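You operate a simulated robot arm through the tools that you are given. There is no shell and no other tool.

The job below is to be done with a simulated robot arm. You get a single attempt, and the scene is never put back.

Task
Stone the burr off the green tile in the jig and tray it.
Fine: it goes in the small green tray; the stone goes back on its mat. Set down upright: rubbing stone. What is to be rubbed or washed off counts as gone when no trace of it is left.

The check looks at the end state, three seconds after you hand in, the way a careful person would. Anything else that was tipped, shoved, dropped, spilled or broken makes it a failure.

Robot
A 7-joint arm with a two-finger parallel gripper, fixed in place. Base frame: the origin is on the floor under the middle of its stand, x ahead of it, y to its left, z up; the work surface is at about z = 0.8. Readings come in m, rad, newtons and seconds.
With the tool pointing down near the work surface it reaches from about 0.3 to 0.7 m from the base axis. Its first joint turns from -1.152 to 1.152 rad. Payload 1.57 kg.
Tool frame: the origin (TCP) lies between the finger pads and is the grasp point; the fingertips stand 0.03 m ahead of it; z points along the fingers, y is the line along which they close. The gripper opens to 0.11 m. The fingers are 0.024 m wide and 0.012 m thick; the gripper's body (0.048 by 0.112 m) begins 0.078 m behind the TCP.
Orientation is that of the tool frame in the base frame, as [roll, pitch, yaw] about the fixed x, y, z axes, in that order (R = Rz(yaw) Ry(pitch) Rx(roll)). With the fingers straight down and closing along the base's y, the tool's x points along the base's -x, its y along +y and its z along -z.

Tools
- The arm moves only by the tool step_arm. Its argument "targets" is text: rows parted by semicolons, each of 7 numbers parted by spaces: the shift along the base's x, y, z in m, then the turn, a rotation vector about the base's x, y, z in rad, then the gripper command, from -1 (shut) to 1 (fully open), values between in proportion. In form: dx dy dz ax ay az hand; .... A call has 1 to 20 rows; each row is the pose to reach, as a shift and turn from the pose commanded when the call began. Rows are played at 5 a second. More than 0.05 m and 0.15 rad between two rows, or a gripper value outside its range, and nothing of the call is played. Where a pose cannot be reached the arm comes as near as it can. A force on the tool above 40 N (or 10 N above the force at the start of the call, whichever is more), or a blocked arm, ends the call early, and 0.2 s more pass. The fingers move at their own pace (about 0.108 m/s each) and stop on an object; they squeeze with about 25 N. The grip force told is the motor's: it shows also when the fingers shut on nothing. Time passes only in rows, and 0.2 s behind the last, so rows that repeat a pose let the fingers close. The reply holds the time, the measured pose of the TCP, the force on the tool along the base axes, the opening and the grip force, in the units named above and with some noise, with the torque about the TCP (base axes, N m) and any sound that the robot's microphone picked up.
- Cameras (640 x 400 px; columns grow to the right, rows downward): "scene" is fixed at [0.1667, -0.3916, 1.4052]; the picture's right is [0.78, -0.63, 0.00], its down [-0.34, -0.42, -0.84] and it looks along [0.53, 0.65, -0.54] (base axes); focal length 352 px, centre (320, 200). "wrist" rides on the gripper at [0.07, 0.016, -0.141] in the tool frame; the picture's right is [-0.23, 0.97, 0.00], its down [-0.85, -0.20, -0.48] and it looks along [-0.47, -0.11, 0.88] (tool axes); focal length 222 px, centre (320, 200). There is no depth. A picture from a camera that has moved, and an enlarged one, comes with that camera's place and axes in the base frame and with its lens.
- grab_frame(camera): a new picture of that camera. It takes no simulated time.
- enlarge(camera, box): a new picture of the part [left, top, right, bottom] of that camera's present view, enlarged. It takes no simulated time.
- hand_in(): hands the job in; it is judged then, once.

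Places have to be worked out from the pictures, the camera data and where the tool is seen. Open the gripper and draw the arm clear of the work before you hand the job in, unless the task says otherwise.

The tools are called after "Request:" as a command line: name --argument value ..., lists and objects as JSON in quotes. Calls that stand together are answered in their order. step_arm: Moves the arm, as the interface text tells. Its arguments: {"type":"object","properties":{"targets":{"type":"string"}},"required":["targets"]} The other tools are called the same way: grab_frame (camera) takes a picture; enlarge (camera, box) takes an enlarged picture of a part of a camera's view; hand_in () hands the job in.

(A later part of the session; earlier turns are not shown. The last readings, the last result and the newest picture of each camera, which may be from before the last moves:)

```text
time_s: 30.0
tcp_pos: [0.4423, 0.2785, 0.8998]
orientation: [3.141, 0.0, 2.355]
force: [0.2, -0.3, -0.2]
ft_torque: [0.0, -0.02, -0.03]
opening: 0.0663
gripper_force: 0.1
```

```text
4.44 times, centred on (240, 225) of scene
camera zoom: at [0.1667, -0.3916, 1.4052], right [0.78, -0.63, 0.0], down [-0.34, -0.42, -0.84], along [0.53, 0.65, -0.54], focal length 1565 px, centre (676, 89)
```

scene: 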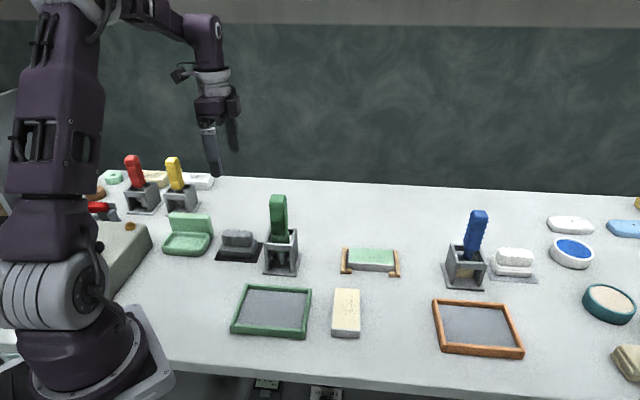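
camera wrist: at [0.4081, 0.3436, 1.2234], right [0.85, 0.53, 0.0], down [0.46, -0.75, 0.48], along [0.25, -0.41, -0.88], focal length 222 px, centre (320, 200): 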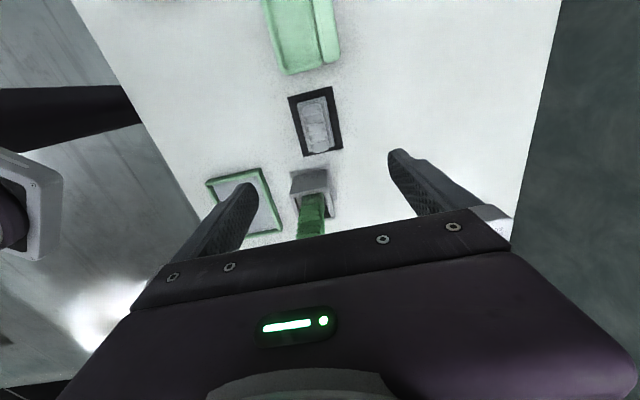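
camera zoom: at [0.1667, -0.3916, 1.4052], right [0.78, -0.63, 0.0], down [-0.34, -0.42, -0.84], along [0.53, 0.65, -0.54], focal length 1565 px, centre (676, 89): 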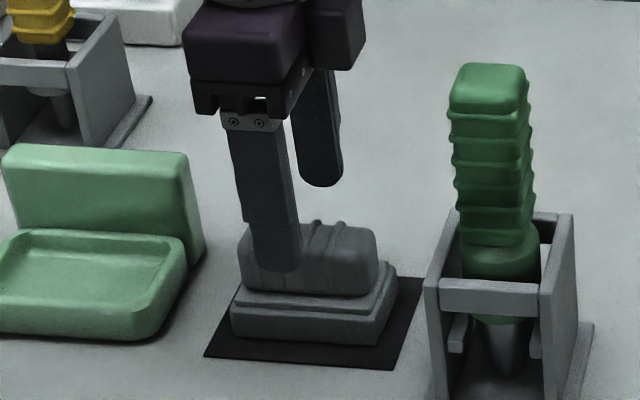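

The fingers straddle the grip symmetrically. I'll descend to TCP z of about 0.864, with the fingertips just above the ledge.

Request:
step_arm --targets "0 0 -0.015 0 0 0 0.1; 0 0 -0.025 0 0 0 0.1; 0 0 -0.031 0 0 0 0.1; 0 0 -0.035 0 0 0 0.1; 0 0 -0.035 0 0 0 0.1"

Request:
enlarge --camera "scene" --box '[205, 200, 275, 265]'

Request:
enlarge --camera "wrist" --box '[220, 60, 420, 240]'

```text
time_s: 31.2
tcp_pos: [0.4406, 0.2773, 0.867]
orientation: [3.141, 0.0, 2.356]
force: [-0.5, 0.8, 0.4]
ft_torque: [0.0, -0.01, 0.02]
opening: 0.0603
gripper_force: 0.0
```

```text
6.15 times, centred on (240, 232) of scene
camera zoom: at [0.1667, -0.3916, 1.4052], right [0.78, -0.63, 0.0], down [-0.34, -0.42, -0.84], along [0.53, 0.65, -0.54], focal length 2167 px, centre (812, 0)
```

zoom: 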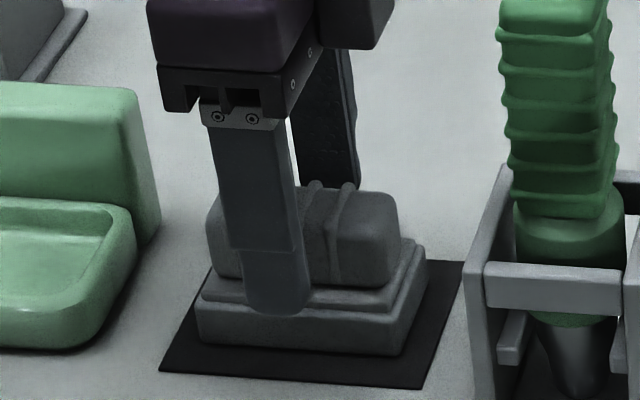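

```text
2.22 times, centred on (320, 150) of wrist
camera zoom: at [0.4033, 0.338, 1.0084], right [0.85, 0.53, 0.0], down [0.46, -0.75, 0.48], along [0.25, -0.41, -0.88], focal length 494 px, centre (320, 311)
```

zoom: 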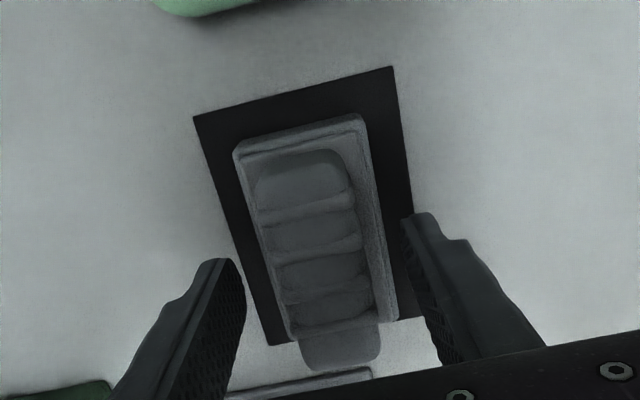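

The position looks right with no contact force. I'll close onto the grip and then lift slightly.

Request:
step_arm --targets "0 0 0 0 0 0 -0.2; 0 0 0 0 0 0 -0.5; 0 0 0 0 0 0 -1; 0 0 0 0 0 0 -1; 0 0 0 0 0 0 -1"

Request:
enlarge --camera "scene" --box '[205, 200, 275, 265]'

```text
time_s: 32.4
tcp_pos: [0.4426, 0.278, 0.8676]
orientation: [-3.14, 0.0, 2.356]
force: [2.6, 2.9, 0.6]
ft_torque: [0.06, -0.06, -0.01]
opening: 0.0297
gripper_force: 25.0
```

```text
6.15 times, centred on (240, 232) of scene
camera zoom: at [0.1667, -0.3915, 1.4052], right [0.78, -0.63, 0.0], down [-0.34, -0.42, -0.84], along [0.53, 0.65, -0.54], focal length 2167 px, centre (812, 0)
```

zoom: 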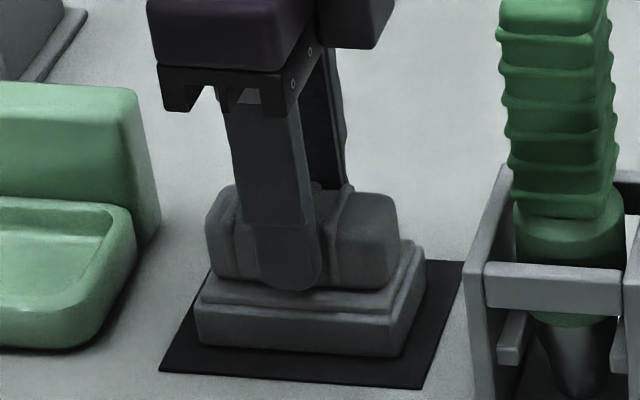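

The grip holds at 0.030 m and 25 N. I'll lift gently 3 cm and check.

Request:
step_arm --targets "0 0 0.003 0 0 0 -1; 0 0 0.007 0 0 0 -1; 0 0 0.012 0 0 0 -1; 0 0 0.02 0 0 0 -1; 0 0 0.03 0 0 0 -1; 0 0 0.03 0 0 0 -1"

Request:
enlarge --camera "scene" --box '[205, 190, 275, 265]'

Request:
enlarge --camera "wrist" --box '[220, 60, 420, 240]'

```text
time_s: 33.8
tcp_pos: [0.4412, 0.2782, 0.8966]
orientation: [3.141, 0.0, 2.356]
force: [1.7, 0.6, -0.8]
ft_torque: [0.0, -0.02, 0.01]
opening: 0.0296
gripper_force: 24.5
```

```text
5.33 times, centred on (240, 228) of scene
camera zoom: at [0.1667, -0.3916, 1.4052], right [0.78, -0.63, 0.0], down [-0.34, -0.42, -0.84], along [0.53, 0.65, -0.54], focal length 1878 px, centre (747, 53)
```

zoom: 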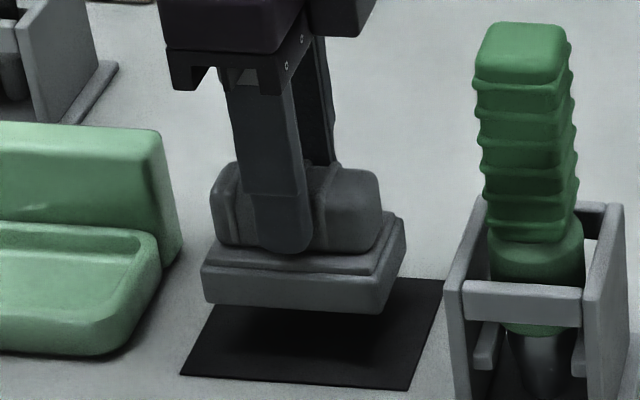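

```text
2.22 times, centred on (320, 150) of wrist
camera zoom: at [0.4036, 0.3391, 1.0382], right [0.85, 0.53, 0.0], down [0.46, -0.75, 0.48], along [0.25, -0.41, -0.88], focal length 494 px, centre (320, 311)
```

zoom: 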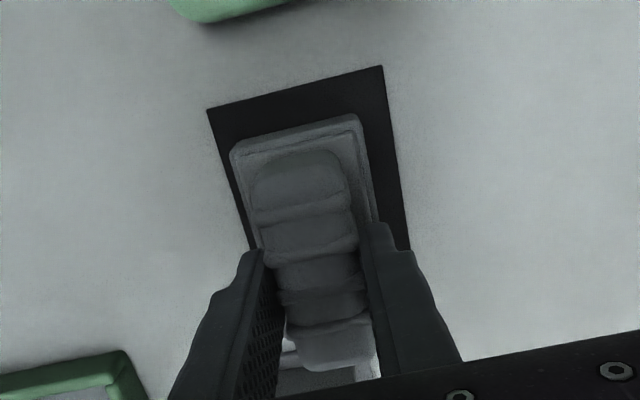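

The stone is lifted level. I'll carry it up and around the green handle, keeping about 10 cm away from it, to above the jig.

Request:
step_arm --targets "0 0 0.03 0 0 0 -1; 0 0 0.065 0 0 0 -1; 0 0 0.1 0 0 0 -1; 0 0 0.135 0 0 0 -1; 0 0 0.16 0 0 0 -1; 0.03 -0.004 0.16 0 0 0 -1; 0.06 -0.008 0.16 0 0 0 -1; 0.095 -0.013 0.16 0 0 0 -1; 0.13 -0.018 0.155 0 0 0 -1; 0.145 -0.05 0.15 0 0 0 -1; 0.16 -0.08 0.14 0 0 0 -1; 0.175 -0.11 0.13 0 0 0 -1; 0.19 -0.14 0.12 0 0 0 -1; 0.205 -0.17 0.11 0 0 0 -1; 0.22 -0.2 0.1 0 0 0 -1; 0.228 -0.225 0.08 0 0 0 -1; 0.231 -0.245 0.06 0 0 0 -1; 0.231 -0.245 0.05 0 0 0 -1; 0.231 -0.245 0.05 0 0 0 -1"

Request:
grab_frame --camera "wrist"

Request:
enlarge --camera "scene" --box '[320, 180, 430, 290]'

```text
time_s: 37.8
tcp_pos: [0.6733, 0.031, 0.9483]
orientation: [3.142, 0.0, 2.355]
force: [0.6, 0.1, -2.1]
ft_torque: [-0.01, 0.02, 0.02]
opening: 0.0297
gripper_force: 25.1
```

```text
taken
camera wrist: at [0.6348, 0.0929, 1.0889], right [0.85, 0.53, 0.0], down [0.46, -0.75, 0.48], along [0.25, -0.41, -0.88], focal length 222 px, centre (320, 200)
```

wrist: 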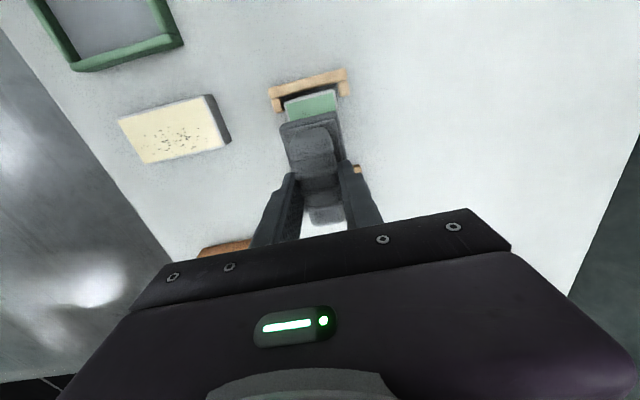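

```text
3.64 times, centred on (375, 235) of scene
camera zoom: at [0.1667, -0.3916, 1.4052], right [0.78, -0.63, 0.0], down [-0.34, -0.42, -0.84], along [0.53, 0.65, -0.54], focal length 1280 px, centre (120, 73)
```

zoom: 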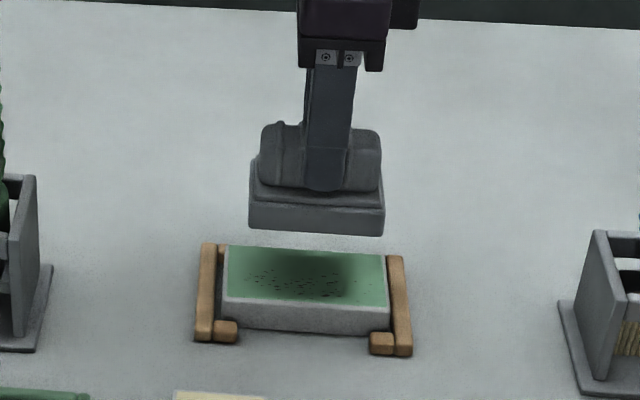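

The stone is level and directly above the tile. I'll lower it to just above the tile face.

Request:
step_arm --targets "0 0.001 -0.015 0 0 0 -1; 0 0.001 -0.03 0 0 0 -1; 0 0.001 -0.043 0 0 0 -1; 0 0.001 -0.05 0 0 0 -1; 0 0.001 -0.053 0 0 0 -1; 0 0.001 -0.053 0 0 0 -1"

Request:
enlarge --camera "scene" --box '[330, 210, 410, 290]'

Request:
enlarge --camera "wrist" --box '[220, 50, 420, 240]'

```text
time_s: 39.2
tcp_pos: [0.6742, 0.0335, 0.8927]
orientation: [3.141, 0.0, 2.356]
force: [0.4, 0.5, -2.8]
ft_torque: [-0.04, 0.01, 0.0]
opening: 0.0298
gripper_force: 25.0
```

```text
5.00 times, centred on (370, 250) of scene
camera zoom: at [0.1667, -0.3916, 1.4052], right [0.78, -0.63, 0.0], down [-0.34, -0.42, -0.84], along [0.53, 0.65, -0.54], focal length 1760 px, centre (70, -50)
```

zoom: 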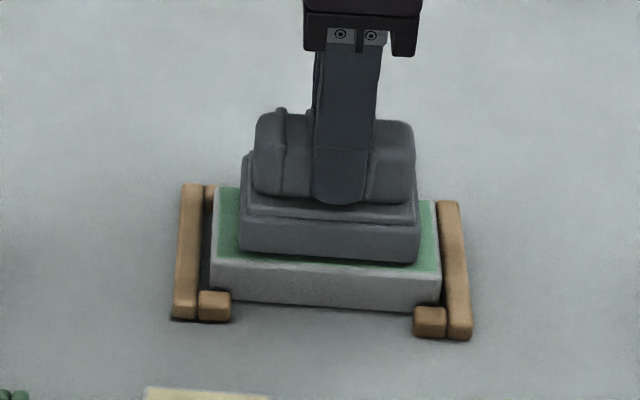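

```text
2.11 times, centred on (320, 145) of wrist
camera zoom: at [0.6348, 0.0938, 1.0348], right [0.85, 0.53, 0.0], down [0.46, -0.75, 0.48], along [0.25, -0.41, -0.88], focal length 468 px, centre (320, 316)
```

zoom: 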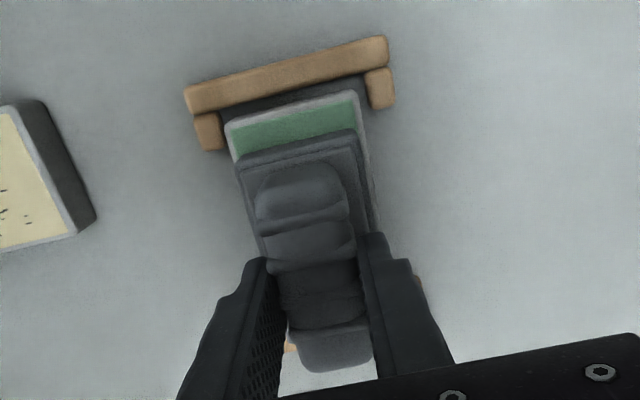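

The stone hovers a few millimetres above the tile, centred. I'll lower in small steps to find contact and learn the stiffness.

Request:
step_arm --targets "0 0 -0.001 0 0 0 -1; 0 0 -0.002 0 0 0 -1; 0 0 -0.003 0 0 0 -1; 0 0 -0.003 0 0 0 -1"

```text
time_s: 40.2
tcp_pos: [0.6737, 0.0326, 0.891]
orientation: [3.142, -0.001, 2.356]
force: [-1.8, -0.7, 2.8]
ft_torque: [0.12, 0.24, 0.1]
opening: 0.0296
gripper_force: 24.7
```

Contact: Fz went from -2.8 to +2.8 N. I'll press another millimetre to see how the force builds.

Request:
step_arm --targets "0 0 -0.001 0 0 0 -1; 0 0 -0.001 0 0 0 -1; 0 0 -0.001 0 0 0 -1"

```text
time_s: 41.0
tcp_pos: [0.6746, 0.0318, 0.889]
orientation: [-3.141, 0.001, 2.355]
force: [-8.6, -4.1, 20.8]
ft_torque: [-0.13, 0.27, 0.0]
opening: 0.0296
gripper_force: 25.0
```

Stiffness is roughly 18 N/mm, and the force now is about 21 N. I'll ease off to about 10–12 N and do a few short strokes along the tile to test.

Request:
step_arm --targets "0 0 0.0005 0 0 0 -1; 0.004 -0.004 0.0005 0 0 0 -1; 0.0085 -0.0085 0.0005 0 0 0 -1; 0.004 -0.004 0.0005 0 0 0 -1; 0 0 0.0005 0 0 0 -1; -0.004 0.004 0.0005 0 0 0 -1; -0.0085 0.0085 0.0005 0 0 0 -1; -0.004 0.004 0.0005 0 0 0 -1; 0 0 0.0005 0 0 0 -1"

Request:
enlarge --camera "scene" --box '[330, 210, 410, 290]'

```text
time_s: 43.0
tcp_pos: [0.673, 0.032, 0.89]
orientation: [-3.141, 0.0, 2.357]
force: [-0.2, -0.2, -3.4]
ft_torque: [0.01, 0.0, -0.02]
opening: 0.0297
gripper_force: 25.2
```

```text
5.00 times, centred on (370, 250) of scene
camera zoom: at [0.1667, -0.3916, 1.4051], right [0.78, -0.63, 0.0], down [-0.34, -0.42, -0.84], along [0.53, 0.65, -0.54], focal length 1760 px, centre (70, -50)
```

zoom: 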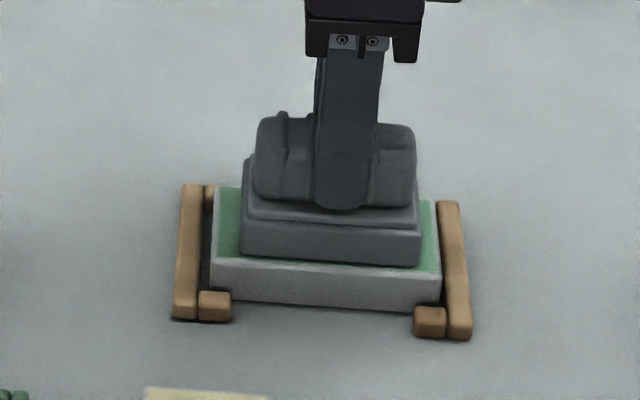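

The force fell back to only the stone's weight, so it was barely touching (the stone likely slipped slightly in the grip). I'll press in 1 mm lower and stroke again.

Request:
step_arm --targets "0 0 -0.001 0 0 0 -1; 0.004 -0.004 -0.001 0 0 0 -1; 0.0085 -0.0085 -0.001 0 0 0 -1; 0.004 -0.004 -0.001 0 0 0 -1; 0 0 -0.001 0 0 0 -1; -0.004 0.004 -0.001 0 0 0 -1; -0.0085 0.0085 -0.001 0 0 0 -1; -0.004 0.004 -0.001 0 0 0 -1; 0 0 -0.001 0 0 0 -1; 0 0 -0.001 0 0 0 -1"

```text
time_s: 45.2
tcp_pos: [0.6727, 0.0346, 0.8894]
orientation: [3.139, 0.0, 2.358]
force: [-7.1, 7.2, 17.9]
ft_torque: [0.14, 0.15, 0.01]
opening: 0.0299
gripper_force: 25.1
```

Good contact of about 18–20 N. I'll ease up slightly and do a longer set of strokes along the tile, with a small sideways shift.

Request:
step_arm --targets "0 0 0.0002 0 0 0 -1; 0.005 -0.005 0.0002 0 0 0 -1; 0.01 -0.01 0.0002 0 0 0 -1; 0.005 -0.005 0.0002 0 0 0 -1; 0 0 0.0002 0 0 0 -1; -0.005 0.005 0.0002 0 0 0 -1; -0.01 0.01 0.0002 0 0 0 -1; -0.005 0.005 0.0002 0 0 0 -1; 0 0 0.0002 0 0 0 -1; -0.002 -0.002 0.0002 0 0 0 -1; 0.003 -0.007 0.0002 0 0 0 -1; 0.008 -0.012 0.0002 0 0 0 -1; 0.003 -0.007 0.0002 0 0 0 -1; -0.002 -0.002 0.0002 0 0 0 -1; -0.007 0.003 0.0002 0 0 0 -1; -0.012 0.008 0.0002 0 0 0 -1; -0.007 0.003 0.0002 0 0 0 -1; -0.002 -0.002 0.0002 0 0 0 -1; 0 0 0.0002 0 0 0 -1"

Request:
enlarge --camera "scene" --box '[330, 210, 410, 290]'

```text
time_s: 49.2
tcp_pos: [0.6751, 0.0333, 0.8889]
orientation: [-3.141, 0.001, 2.356]
force: [-1.2, 0.1, 0.9]
ft_torque: [-0.1, -0.03, 0.03]
opening: 0.0297
gripper_force: 24.7
```

```text
5.00 times, centred on (370, 250) of scene
camera zoom: at [0.1666, -0.3916, 1.4052], right [0.78, -0.63, 0.0], down [-0.34, -0.42, -0.84], along [0.53, 0.65, -0.54], focal length 1760 px, centre (70, -50)
```

zoom: 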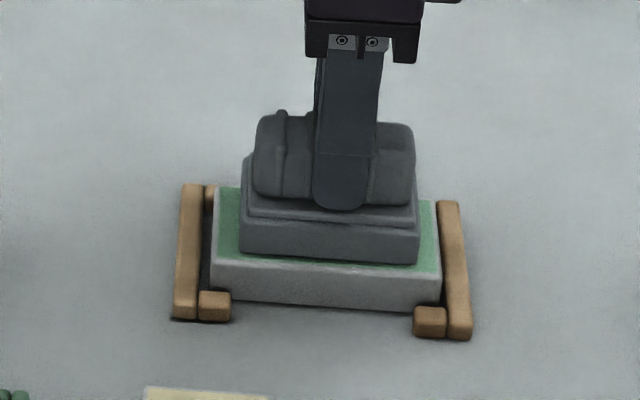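

Contact has lightened again. I'll lift 6 cm to see how much burr is gone.

Request:
step_arm --targets "0 0 0.01 0 0 0 -1; 0 0 0.03 0 0 0 -1; 0 0 0.05 0 0 0 -1; 0 0 0.06 0 0 0 -1; 0 0 0.06 0 0 0 -1"

Request:
enlarge --camera "scene" --box '[330, 210, 410, 290]'

Request:
enlarge --camera "wrist" --box '[220, 50, 420, 240]'

```text
time_s: 50.4
tcp_pos: [0.6747, 0.0333, 0.9491]
orientation: [3.141, 0.001, 2.357]
force: [1.3, 0.0, -2.3]
ft_torque: [-0.02, -0.02, 0.01]
opening: 0.0295
gripper_force: 25.2
```

```text
5.00 times, centred on (370, 250) of scene
camera zoom: at [0.1667, -0.3916, 1.4052], right [0.78, -0.63, 0.0], down [-0.34, -0.42, -0.84], along [0.53, 0.65, -0.54], focal length 1760 px, centre (70, -50)
```

zoom: 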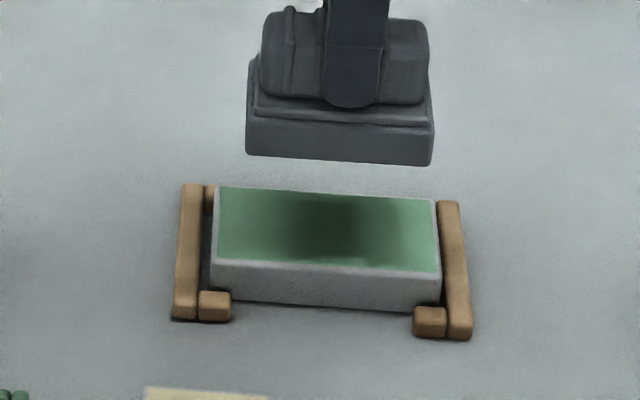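

```text
2.11 times, centred on (320, 145) of wrist
camera zoom: at [0.6357, 0.0938, 1.0911], right [0.85, 0.53, 0.0], down [0.46, -0.75, 0.48], along [0.25, -0.41, -0.88], focal length 468 px, centre (320, 316)
```

zoom: 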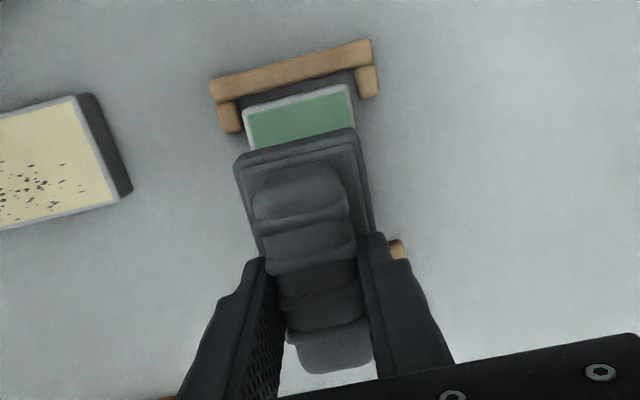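

The burr appears to be gone. I'll zoom in tightly on the tile for any faint leftovers.

Request:
enlarge --camera "scene" --box '[352, 243, 392, 268]'

Request:
enlarge --camera "scene" --box '[370, 240, 395, 270]'

```text
16.00 times, centred on (372, 256) of scene
camera zoom: at [0.1667, -0.3916, 1.4052], right [0.78, -0.63, 0.0], down [-0.34, -0.42, -0.84], along [0.53, 0.65, -0.54], focal length 5633 px, centre (-512, -688)
```

zoom: 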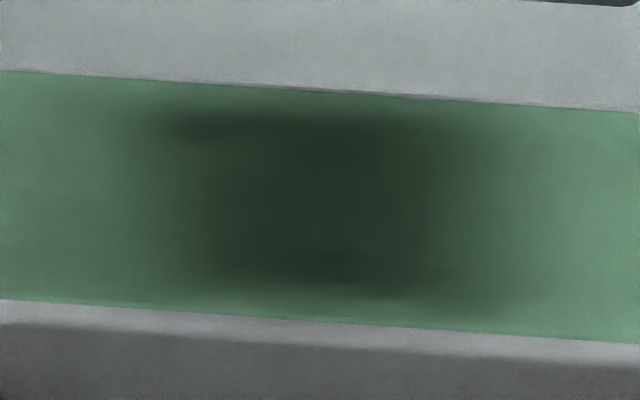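

```text
13.33 times, centred on (382, 255) of scene
camera zoom: at [0.1667, -0.3916, 1.4052], right [0.78, -0.63, 0.0], down [-0.34, -0.42, -0.84], along [0.53, 0.65, -0.54], focal length 4694 px, centre (-513, -533)
```

zoom: 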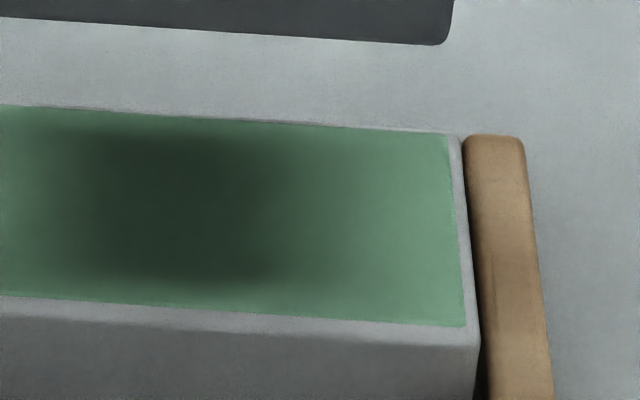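

The shadow of the stone could hide faint marks. I'll shift the stone aside by 9 cm, still clear of the green handle, and look again.

Request:
step_arm --targets "-0.02 0.02 0 0 0 0 -1; -0.04 0.04 0.01 0 0 0 -1; -0.055 0.06 0.02 0 0 0 -1; -0.06 0.08 0.03 0 0 0 -1; -0.065 0.1 0.04 0 0 0 -1; -0.065 0.1 0.04 0 0 0 -1"

Request:
enlarge --camera "scene" --box '[330, 210, 410, 290]'

Request:
enlarge --camera "scene" --box '[352, 243, 392, 268]'

```text
time_s: 51.8
tcp_pos: [0.6062, 0.1329, 0.99]
orientation: [3.142, -0.001, 2.356]
force: [-0.4, 0.2, -2.7]
ft_torque: [-0.02, 0.01, 0.0]
opening: 0.0297
gripper_force: 24.7
```

```text
5.00 times, centred on (370, 250) of scene
camera zoom: at [0.1667, -0.3916, 1.4052], right [0.78, -0.63, 0.0], down [-0.34, -0.42, -0.84], along [0.53, 0.65, -0.54], focal length 1760 px, centre (70, -50)
```

zoom: 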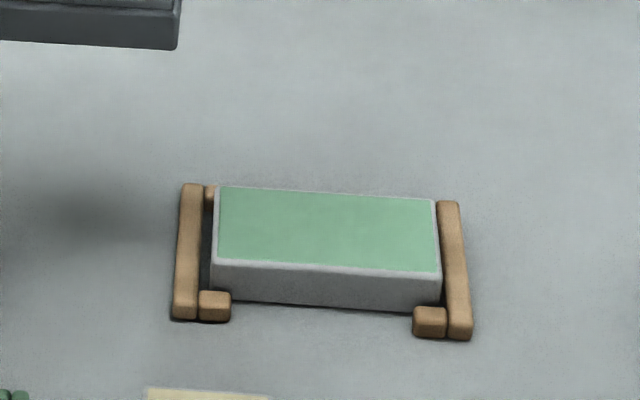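

```text
16.00 times, centred on (372, 256) of scene
camera zoom: at [0.1667, -0.3916, 1.4052], right [0.78, -0.63, 0.0], down [-0.34, -0.42, -0.84], along [0.53, 0.65, -0.54], focal length 5633 px, centre (-512, -688)
```

zoom: 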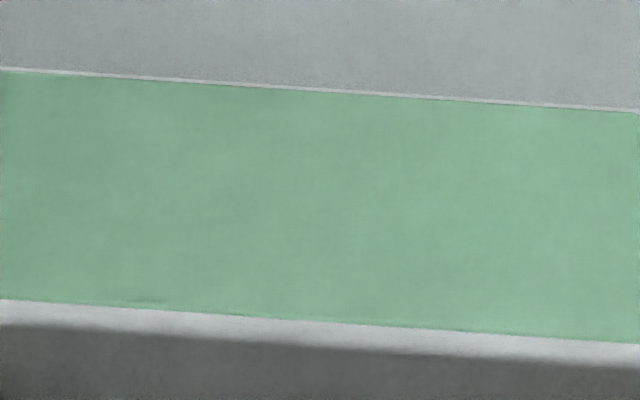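

The tile face is completely clean. Now I'll return the stone along the same detour to above its mat.

Request:
step_arm --targets "-0.004 0.01 0.03 0 0 0 -1; -0.012 0.04 0.055 0 0 0 -1; -0.02 0.07 0.065 0 0 0 -1; -0.028 0.1 0.065 0 0 0 -1; -0.036 0.127 0.065 0 0 0 -1; -0.07 0.131 0.065 0 0 0 -1; -0.1 0.136 0.065 0 0 0 -1; -0.13 0.14 0.065 0 0 0 -1; -0.155 0.144 0.065 0 0 0 -1; -0.164 0.145 0.06 0 0 0 -1; -0.164 0.145 0.03 0 0 0 -1; -0.164 0.145 0 0 0 0 -1; -0.164 0.145 -0.03 0 0 0 -1; -0.164 0.145 -0.055 0 0 0 -1; -0.164 0.145 -0.07 0 0 0 -1; -0.164 0.145 -0.07 0 0 0 -1"

Request:
enlarge --camera "wrist" --box '[220, 50, 420, 240]'

Request:
enlarge --camera "scene" --box '[190, 180, 290, 270]'

```text
time_s: 55.2
tcp_pos: [0.4458, 0.2788, 0.9197]
orientation: [3.141, -0.001, 2.355]
force: [0.0, -0.3, -2.9]
ft_torque: [0.01, -0.01, -0.01]
opening: 0.0298
gripper_force: 25.3
```

```text
2.11 times, centred on (320, 145) of wrist
camera zoom: at [0.4075, 0.3397, 1.0611], right [0.85, 0.53, 0.0], down [0.46, -0.75, 0.48], along [0.25, -0.41, -0.88], focal length 468 px, centre (320, 316)
```

zoom: 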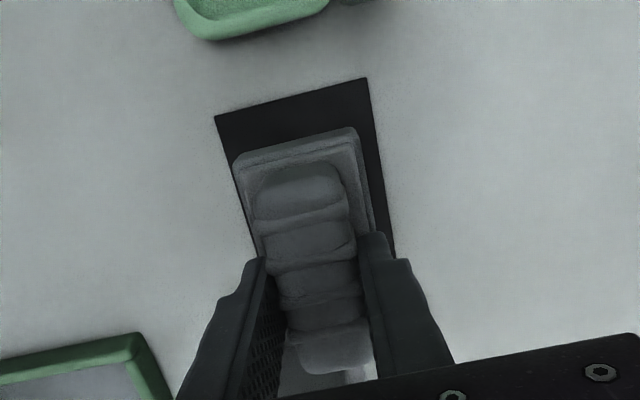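

```text
4.44 times, centred on (240, 225) of scene
camera zoom: at [0.1667, -0.3916, 1.4052], right [0.78, -0.63, 0.0], down [-0.34, -0.42, -0.84], along [0.53, 0.65, -0.54], focal length 1565 px, centre (676, 89)
```

zoom: 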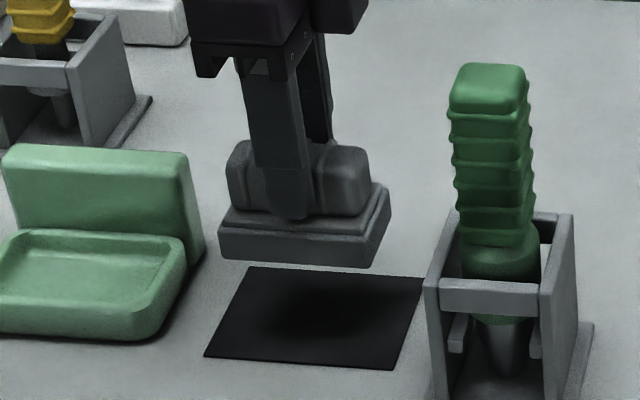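

The stone is level above its mat and needs only about a 3 mm correction to centre. I'll correct and lower to just above the mat.

Request:
step_arm --targets "-0.003 -0.001 -0.01 0 0 0 -1; -0.003 -0.001 -0.025 0 0 0 -1; -0.003 -0.001 -0.038 0 0 0 -1; -0.003 -0.001 -0.045 0 0 0 -1; -0.003 -0.001 -0.048 0 0 0 -1; -0.003 -0.001 -0.048 0 0 0 -1"

Request:
enlarge --camera "scene" --box '[205, 200, 275, 265]'

Request:
enlarge --camera "wrist" --box '[220, 50, 420, 240]'

```text
time_s: 56.6
tcp_pos: [0.4414, 0.2771, 0.871]
orientation: [3.141, 0.0, 2.356]
force: [-0.9, 1.3, -2.1]
ft_torque: [0.0, 0.04, -0.01]
opening: 0.0295
gripper_force: 24.9
```

```text
6.15 times, centred on (240, 232) of scene
camera zoom: at [0.1667, -0.3916, 1.4052], right [0.78, -0.63, 0.0], down [-0.34, -0.42, -0.84], along [0.53, 0.65, -0.54], focal length 2167 px, centre (812, 0)
```

zoom: 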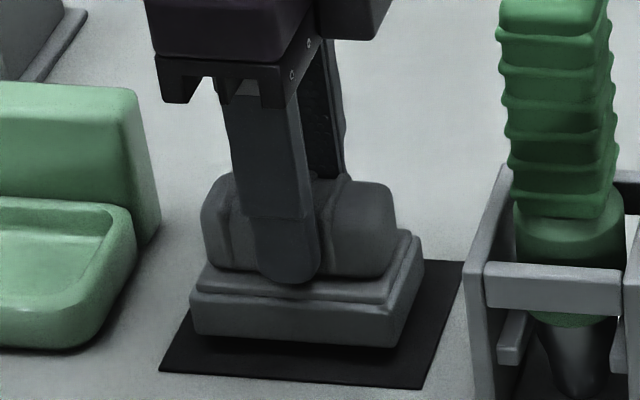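

```text
2.11 times, centred on (320, 145) of wrist
camera zoom: at [0.403, 0.3369, 1.0133], right [0.85, 0.53, 0.0], down [0.46, -0.75, 0.48], along [0.25, -0.41, -0.88], focal length 468 px, centre (320, 316)
```

zoom: 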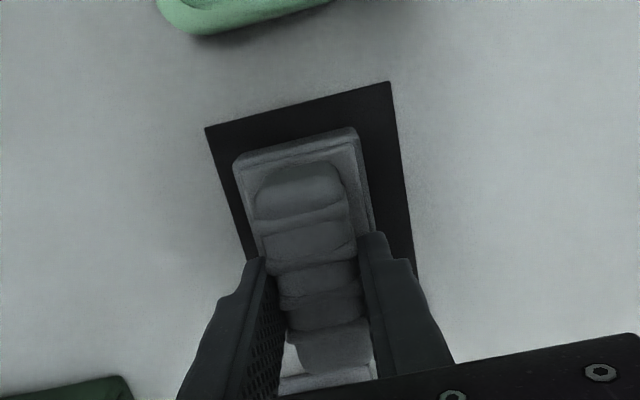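

The stone is about 5 mm above the mat and centred. I'll lower slowly to touch down.

Request:
step_arm --targets "0 0 -0.0015 0 0 0 -1; 0 0 -0.003 0 0 0 -1; 0 0 -0.004 0 0 0 -1; 0 0 -0.005 0 0 0 -1; 0 0 -0.005 0 0 0 -1"

Request:
enlarge --camera "scene" --box '[205, 200, 275, 265]'

```text
time_s: 57.8
tcp_pos: [0.4416, 0.2762, 0.8674]
orientation: [3.141, 0.001, 2.358]
force: [0.5, -0.1, -2.2]
ft_torque: [0.01, -0.01, -0.01]
opening: 0.0299
gripper_force: 25.1
```

```text
6.15 times, centred on (240, 232) of scene
camera zoom: at [0.1667, -0.3916, 1.4052], right [0.78, -0.63, 0.0], down [-0.34, -0.42, -0.84], along [0.53, 0.65, -0.54], focal length 2167 px, centre (812, 0)
```

zoom: 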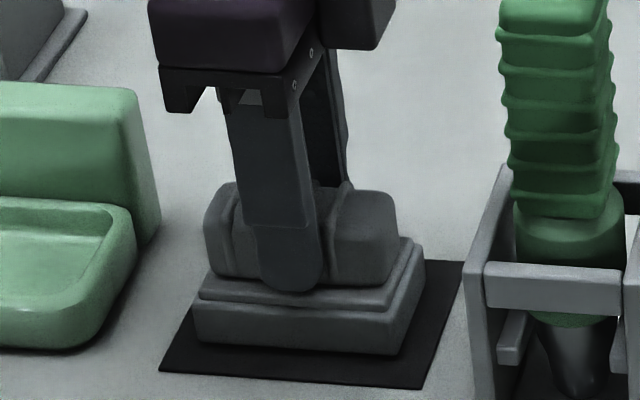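

Still carrying the full weight, so there's no contact yet. I'll go down a bit more in half-millimetre steps.

Request:
step_arm --targets "0 0 -0.0006 0 0 0 -1; 0 0 -0.0012 0 0 0 -1; 0 0 -0.0018 0 0 0 -1; 0 0 -0.0018 0 0 0 -1"

```text
time_s: 58.8
tcp_pos: [0.4429, 0.2761, 0.8646]
orientation: [3.14, 0.0, 2.358]
force: [-1.3, -1.3, 20.0]
ft_torque: [-0.32, -0.09, 0.04]
opening: 0.0296
gripper_force: 24.8
```

Touchdown, now pressing at 20 N. I'll ease back 1 mm, open the fingers and rise straight up.

Request:
step_arm --targets "0 0 0.001 0 0 0 -1; 0 0 0.001 0 0 0 -1; 0 0 0.001 0 0 0 -0.3; 0 0 0.001 0 0 0 0.1; 0 0 0.001 0 0 0 0.1; 0 0 0.015 0 0 0 0.1; 0 0 0.04 0 0 0 0.1; 0 0 0.08 0 0 0 0.1; 0 0 0.12 0 0 0 0.3; 0 0 0.12 0 0 0 0.45"

Request:
enlarge --camera "scene" --box '[190, 180, 290, 270]'

Request:
enlarge --camera "wrist" --box '[250, 60, 390, 200]'

```text
time_s: 61.0
tcp_pos: [0.4434, 0.2784, 0.9866]
orientation: [3.141, -0.001, 2.355]
force: [0.4, -0.5, -0.6]
ft_torque: [0.02, 0.0, 0.01]
opening: 0.0796
gripper_force: 0.0
```

```text
4.44 times, centred on (240, 225) of scene
camera zoom: at [0.1667, -0.3916, 1.4052], right [0.78, -0.63, 0.0], down [-0.34, -0.42, -0.84], along [0.53, 0.65, -0.54], focal length 1565 px, centre (676, 89)
```

zoom: 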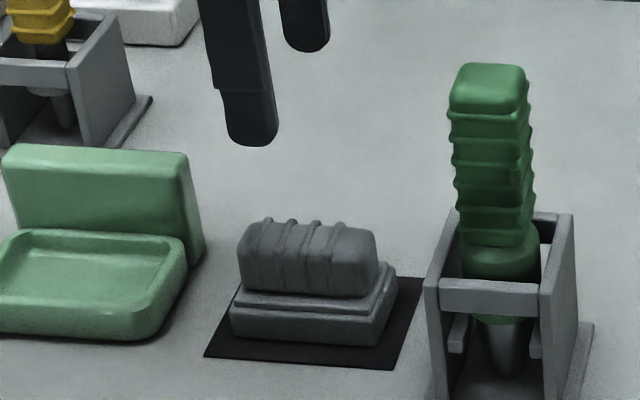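

```text
2.86 times, centred on (320, 130) of wrist
camera zoom: at [0.4043, 0.3392, 1.1278], right [0.85, 0.53, 0.0], down [0.46, -0.75, 0.48], along [0.25, -0.41, -0.88], focal length 635 px, centre (320, 400)
```

zoom: 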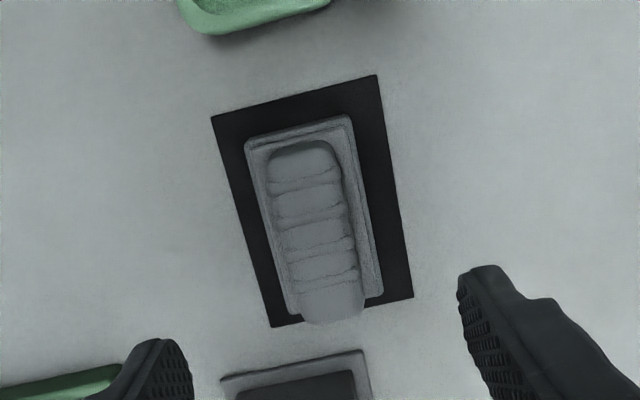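

The stone is back upright on its mat. Now I'll return to the jig by the same safe path to pick up the clean tile.

Request:
step_arm --targets "0 0 0.035 0 0 0 0.45; 0 0 0.065 0 0 0 0.45; 0.03 -0.004 0.065 0 0 0 0.45; 0.06 -0.008 0.065 0 0 0 0.45; 0.095 -0.013 0.065 0 0 0 0.45; 0.127 -0.018 0.065 0 0 0 0.45; 0.142 -0.05 0.06 0 0 0 0.45; 0.157 -0.08 0.05 0 0 0 0.45; 0.172 -0.11 0.04 0 0 0 0.45; 0.187 -0.14 0.03 0 0 0 0.45; 0.202 -0.17 0.02 0 0 0 0.45; 0.217 -0.2 0.01 0 0 0 0.45; 0.226 -0.225 -0.01 0 0 0 0.45; 0.229 -0.245 -0.03 0 0 0 0.45; 0.229 -0.245 -0.04 0 0 0 0.45; 0.229 -0.245 -0.04 0 0 0 0.45"

Request:
enlarge --camera "wrist" --box '[240, 50, 400, 210]'

Request:
enlarge --camera "scene" --box '[330, 210, 410, 290]'

```text
time_s: 64.4
tcp_pos: [0.6727, 0.0321, 0.9452]
orientation: [3.141, 0.001, 2.357]
force: [0.0, -0.8, 0.1]
ft_torque: [-0.03, 0.01, -0.01]
opening: 0.08
gripper_force: 0.0
```

```text
2.50 times, centred on (320, 130) of wrist
camera zoom: at [0.6337, 0.0923, 1.0858], right [0.85, 0.53, 0.0], down [0.46, -0.75, 0.48], along [0.25, -0.41, -0.88], focal length 555 px, centre (320, 375)
```

zoom: 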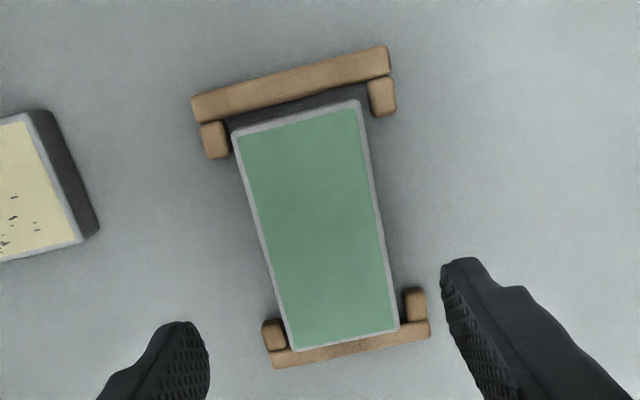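

```text
5.00 times, centred on (370, 250) of scene
camera zoom: at [0.1667, -0.3916, 1.4052], right [0.78, -0.63, 0.0], down [-0.34, -0.42, -0.84], along [0.53, 0.65, -0.54], focal length 1760 px, centre (70, -50)
```

zoom: 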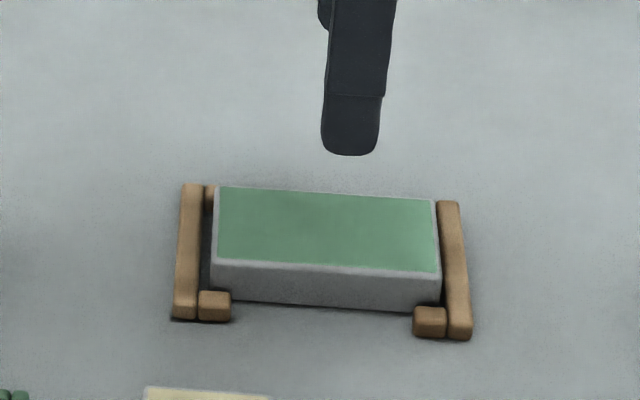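

The tile is still seated at (0.672, 0.033) and clean. I'll descend around it with the opening at 0.08.

Request:
step_arm --targets "0 0.001 -0.03 0 0 0 0.45; 0 0.001 -0.06 0 0 0 0.45; 0 0.001 -0.085 0 0 0 0.45; 0 0.001 -0.097 0 0 0 0.45; 0 0.001 -0.105 0 0 0 0.45; 0 0.001 -0.11 0 0 0 0.45; 0 0.001 -0.112 0 0 0 0.45; 0 0.001 -0.112 0 0 0 0.45"

Request:
enlarge --camera "scene" --box '[330, 210, 410, 290]'

```text
time_s: 66.2
tcp_pos: [0.6727, 0.0319, 0.8333]
orientation: [3.14, 0.0, 2.356]
force: [-0.4, -1.2, 0.4]
ft_torque: [-0.01, -0.04, -0.02]
opening: 0.0798
gripper_force: 0.1
```

```text
5.00 times, centred on (370, 250) of scene
camera zoom: at [0.1667, -0.3916, 1.4052], right [0.78, -0.63, 0.0], down [-0.34, -0.42, -0.84], along [0.53, 0.65, -0.54], focal length 1760 px, centre (70, -50)
```

zoom: 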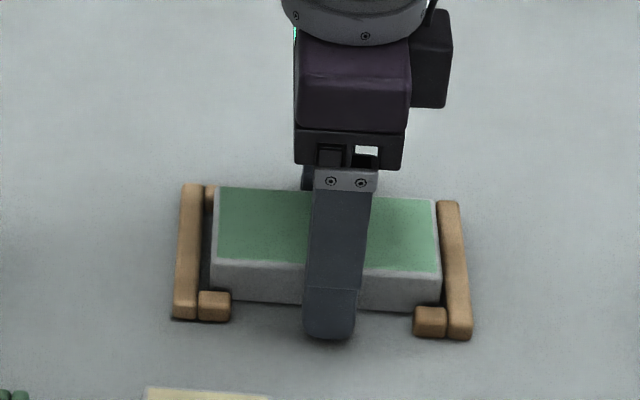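

The fingers are at the tile's middle, clear of the prongs. I'll lower 1.5 mm more, close, hold, and lift slowly.

Request:
step_arm --targets "0 0 -0.0015 0 0 0 0.45; 0 0 -0.0015 0 0 0 -0.2; 0 0 -0.0015 0 0 0 -1; 0 0 -0.0015 0 0 0 -1; 0 0 -0.0015 0 0 0 -1; 0 0 -0.0015 0 0 0 -1; 0 0 0.0005 0 0 0 -1; 0 0 0.0025 0 0 0 -1; 0 0 0.0045 0 0 0 -1; 0 0 0.0045 0 0 0 -1"

```text
time_s: 68.4
tcp_pos: [0.6704, 0.0331, 0.8362]
orientation: [-3.14, 0.0, 2.355]
force: [0.1, 0.6, -3.3]
ft_torque: [0.01, 0.01, -0.01]
opening: 0.0578
gripper_force: 24.3
```

The tool carries 3.3 N at an opening of 0.058, so the tile is lifting. I'll raise it slowly out of the jig.

Request:
step_arm --targets "0 0 0.004 0 0 0 -1; 0 0 0.009 0 0 0 -1; 0 0 0.015 0 0 0 -1; 0 0 0.023 0 0 0 -1; 0 0 0.033 0 0 0 -1; 0 0 0.045 0 0 0 -1; 0 0 0.06 0 0 0 -1; 0 0 0.075 0 0 0 -1; 0 0 0.085 0 0 0 -1; 0 0 0.085 0 0 0 -1"

Request:
enlarge --camera "scene" --box '[330, 180, 430, 290]'

Request:
grab_frame --camera "wrist"

```text
time_s: 70.6
tcp_pos: [0.6717, 0.0331, 0.9227]
orientation: [3.141, 0.001, 2.355]
force: [-1.0, -0.3, -4.0]
ft_torque: [0.03, -0.01, 0.0]
opening: 0.0577
gripper_force: 24.6
```

```text
3.64 times, centred on (380, 235) of scene
camera zoom: at [0.1668, -0.3916, 1.4051], right [0.78, -0.63, 0.0], down [-0.34, -0.42, -0.84], along [0.53, 0.65, -0.54], focal length 1280 px, centre (102, 73)
```

zoom: 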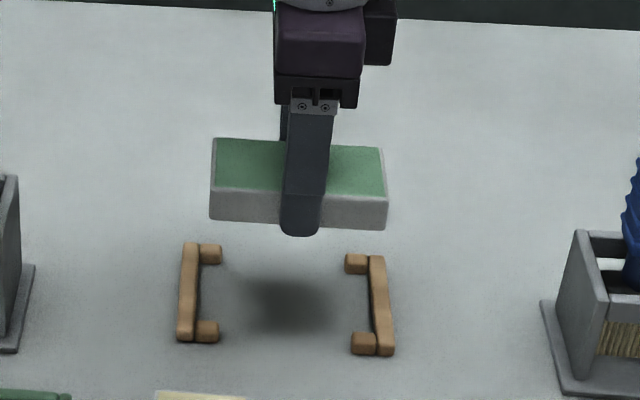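

```text
taken
camera wrist: at [0.6336, 0.0937, 1.0644], right [0.85, 0.53, 0.0], down [0.46, -0.75, 0.48], along [0.25, -0.41, -0.88], focal length 222 px, centre (320, 200)
```

wrist: 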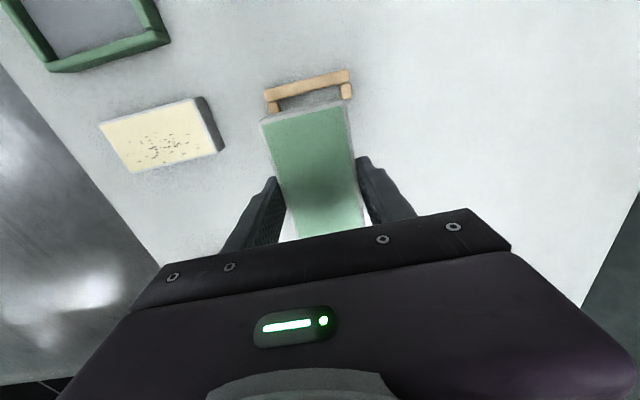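

The tile is held level and the jig is undisturbed. I'll carry it at moderate height toward the green-framed tray near (0.40, 0.05), keeping clear of the green handle stand.

Request:
step_arm --targets "-0.01 0 0.015 0 0 0 -1; -0.03 -0.005 0.03 0 0 0 -1; -0.055 -0.01 0.04 0 0 0 -1; -0.08 -0.015 0.04 0 0 0 -1; -0.105 -0.02 0.04 0 0 0 -1; -0.13 -0.02 0.04 0 0 0 -1; -0.155 -0.02 0.04 0 0 0 -1; -0.18 -0.015 0.04 0 0 0 -1; -0.205 -0.01 0.04 0 0 0 -1; -0.23 -0.005 0.04 0 0 0 -1; -0.25 0.005 0.04 0 0 0 -1; -0.265 0.01 0.04 0 0 0 -1; -0.27 0.012 0.04 0 0 0 -1; -0.27 0.012 0.04 0 0 0 -1"

Request:
grab_frame --camera "wrist"

Request:
grab_frame --camera "scene"

```text
time_s: 73.6
tcp_pos: [0.4029, 0.0458, 0.963]
orientation: [3.141, 0.0, 2.355]
force: [-0.4, 0.5, -4.2]
ft_torque: [0.0, -0.01, 0.02]
opening: 0.0574
gripper_force: 24.9
```

```text
taken
camera wrist: at [0.3643, 0.106, 1.1052], right [0.85, 0.53, 0.0], down [0.46, -0.75, 0.48], along [0.25, -0.41, -0.88], focal length 222 px, centre (320, 200)
```

wrist: 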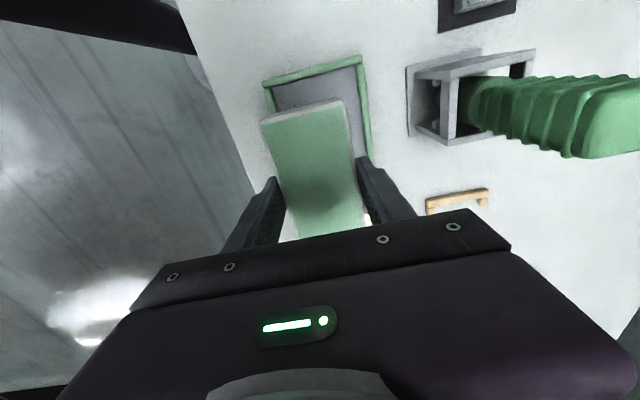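

```text
taken
```

scene: 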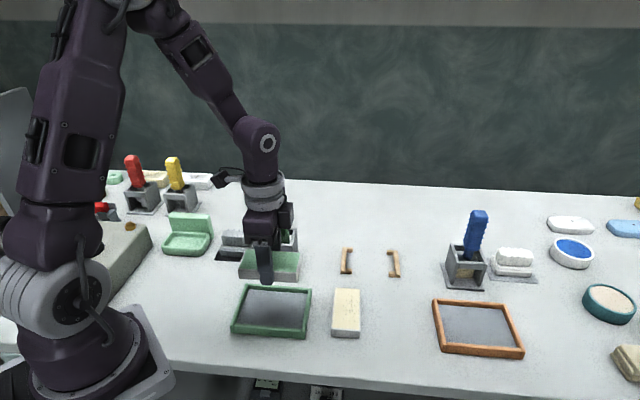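

I'll enlarge both views to work out the tray's position relative to the tile.

Request:
enlarge --camera "wrist" --box '[240, 40, 400, 180]'

Request:
enlarge --camera "scene" --box '[210, 230, 330, 350]'

```text
2.86 times, centred on (320, 110) of wrist
camera zoom: at [0.3643, 0.106, 1.1052], right [0.85, 0.53, 0.0], down [0.46, -0.75, 0.48], along [0.25, -0.41, -0.88], focal length 635 px, centre (320, 457)
```

zoom: 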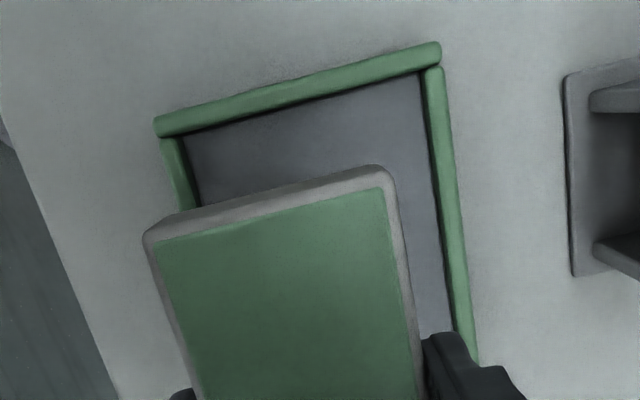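

```text
3.33 times, centred on (270, 290) of scene
camera zoom: at [0.1667, -0.3916, 1.4052], right [0.78, -0.63, 0.0], down [-0.34, -0.42, -0.84], along [0.53, 0.65, -0.54], focal length 1174 px, centre (487, -100)
```

zoom: 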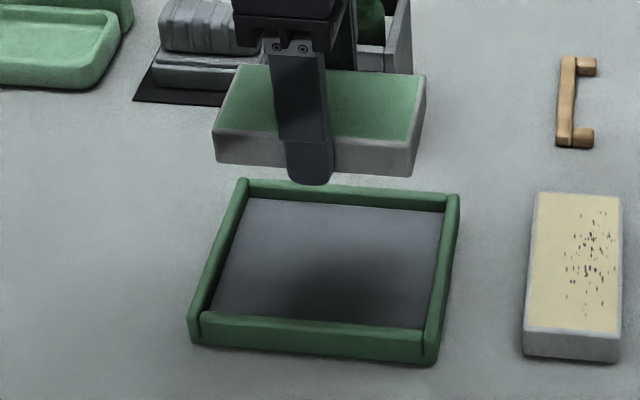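

The tray's inner floor is about 0.101 x 0.132 m, centred near (0.404, 0.055), aligned with the tile's present orientation. I'll shift over the centre and lower to just above the rim.

Request:
step_arm --targets "0.001 0.005 0 0 0 0 -1; 0.0013 0.0095 -0.02 0 0 0 -1; 0.0013 0.0095 -0.04 0 0 0 -1; 0.0013 0.0095 -0.06 0 0 0 -1; 0.0013 0.0095 -0.075 0 0 0 -1; 0.0013 0.0095 -0.085 0 0 0 -1; 0.0013 0.0095 -0.085 0 0 0 -1"

Request:
enlarge --camera "wrist" --box '[220, 20, 420, 220]'

Request:
enlarge --camera "scene" --box '[210, 230, 330, 350]'

```text
time_s: 75.2
tcp_pos: [0.4044, 0.0528, 0.8781]
orientation: [-3.141, 0.0, 2.357]
force: [0.5, 0.5, -2.1]
ft_torque: [0.02, 0.0, -0.01]
opening: 0.0577
gripper_force: 24.5
```

```text
2.00 times, centred on (320, 120) of wrist
camera zoom: at [0.3651, 0.1135, 1.0201], right [0.85, 0.53, 0.0], down [0.46, -0.75, 0.48], along [0.25, -0.41, -0.88], focal length 444 px, centre (320, 360)
```

zoom: 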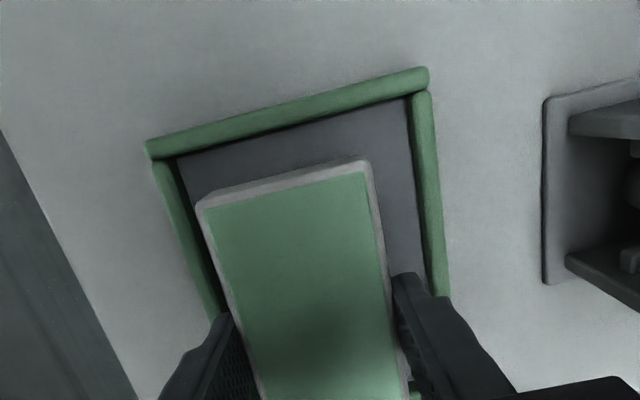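

```text
3.33 times, centred on (270, 290) of scene
camera zoom: at [0.1667, -0.3916, 1.4052], right [0.78, -0.63, 0.0], down [-0.34, -0.42, -0.84], along [0.53, 0.65, -0.54], focal length 1174 px, centre (487, -100)
```

zoom: 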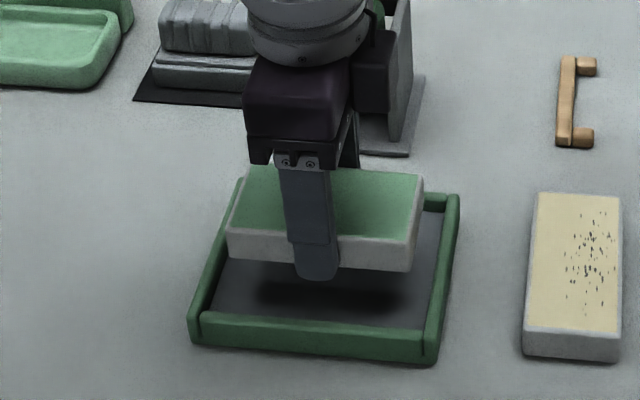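

Tile and tray centres coincide within about 1 mm. I'll lower it into the tray, slowing near the floor.

Request:
step_arm --targets "0 0 -0.012 0 0 0 -1; 0 0 -0.024 0 0 0 -1; 0 0 -0.032 0 0 0 -1; 0 0 -0.036 0 0 0 -1; 0 0 -0.038 0 0 0 -1; 0 0 -0.038 0 0 0 -1"

Request:
enlarge --camera "scene" --box '[220, 240, 320, 350]'

```text
time_s: 76.2
tcp_pos: [0.4025, 0.0534, 0.8448]
orientation: [-3.139, 0.0, 2.356]
force: [-1.9, 1.0, 14.2]
ft_torque: [-0.39, 0.5, -0.11]
opening: 0.0576
gripper_force: 24.7
stopped in row 4: the force on the tool passed its limit at 65 N (the readings are from after the stop); the commanded pose is now the measured one
```

```text
3.64 times, centred on (270, 295) of scene
camera zoom: at [0.1665, -0.3916, 1.4052], right [0.78, -0.63, 0.0], down [-0.34, -0.42, -0.84], along [0.53, 0.65, -0.54], focal length 1280 px, centre (502, -146)
```

zoom: 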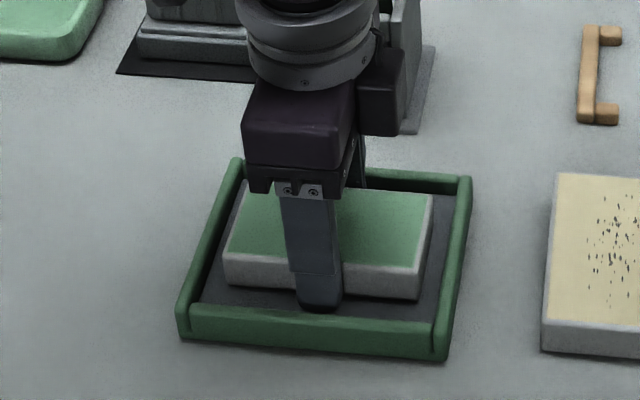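

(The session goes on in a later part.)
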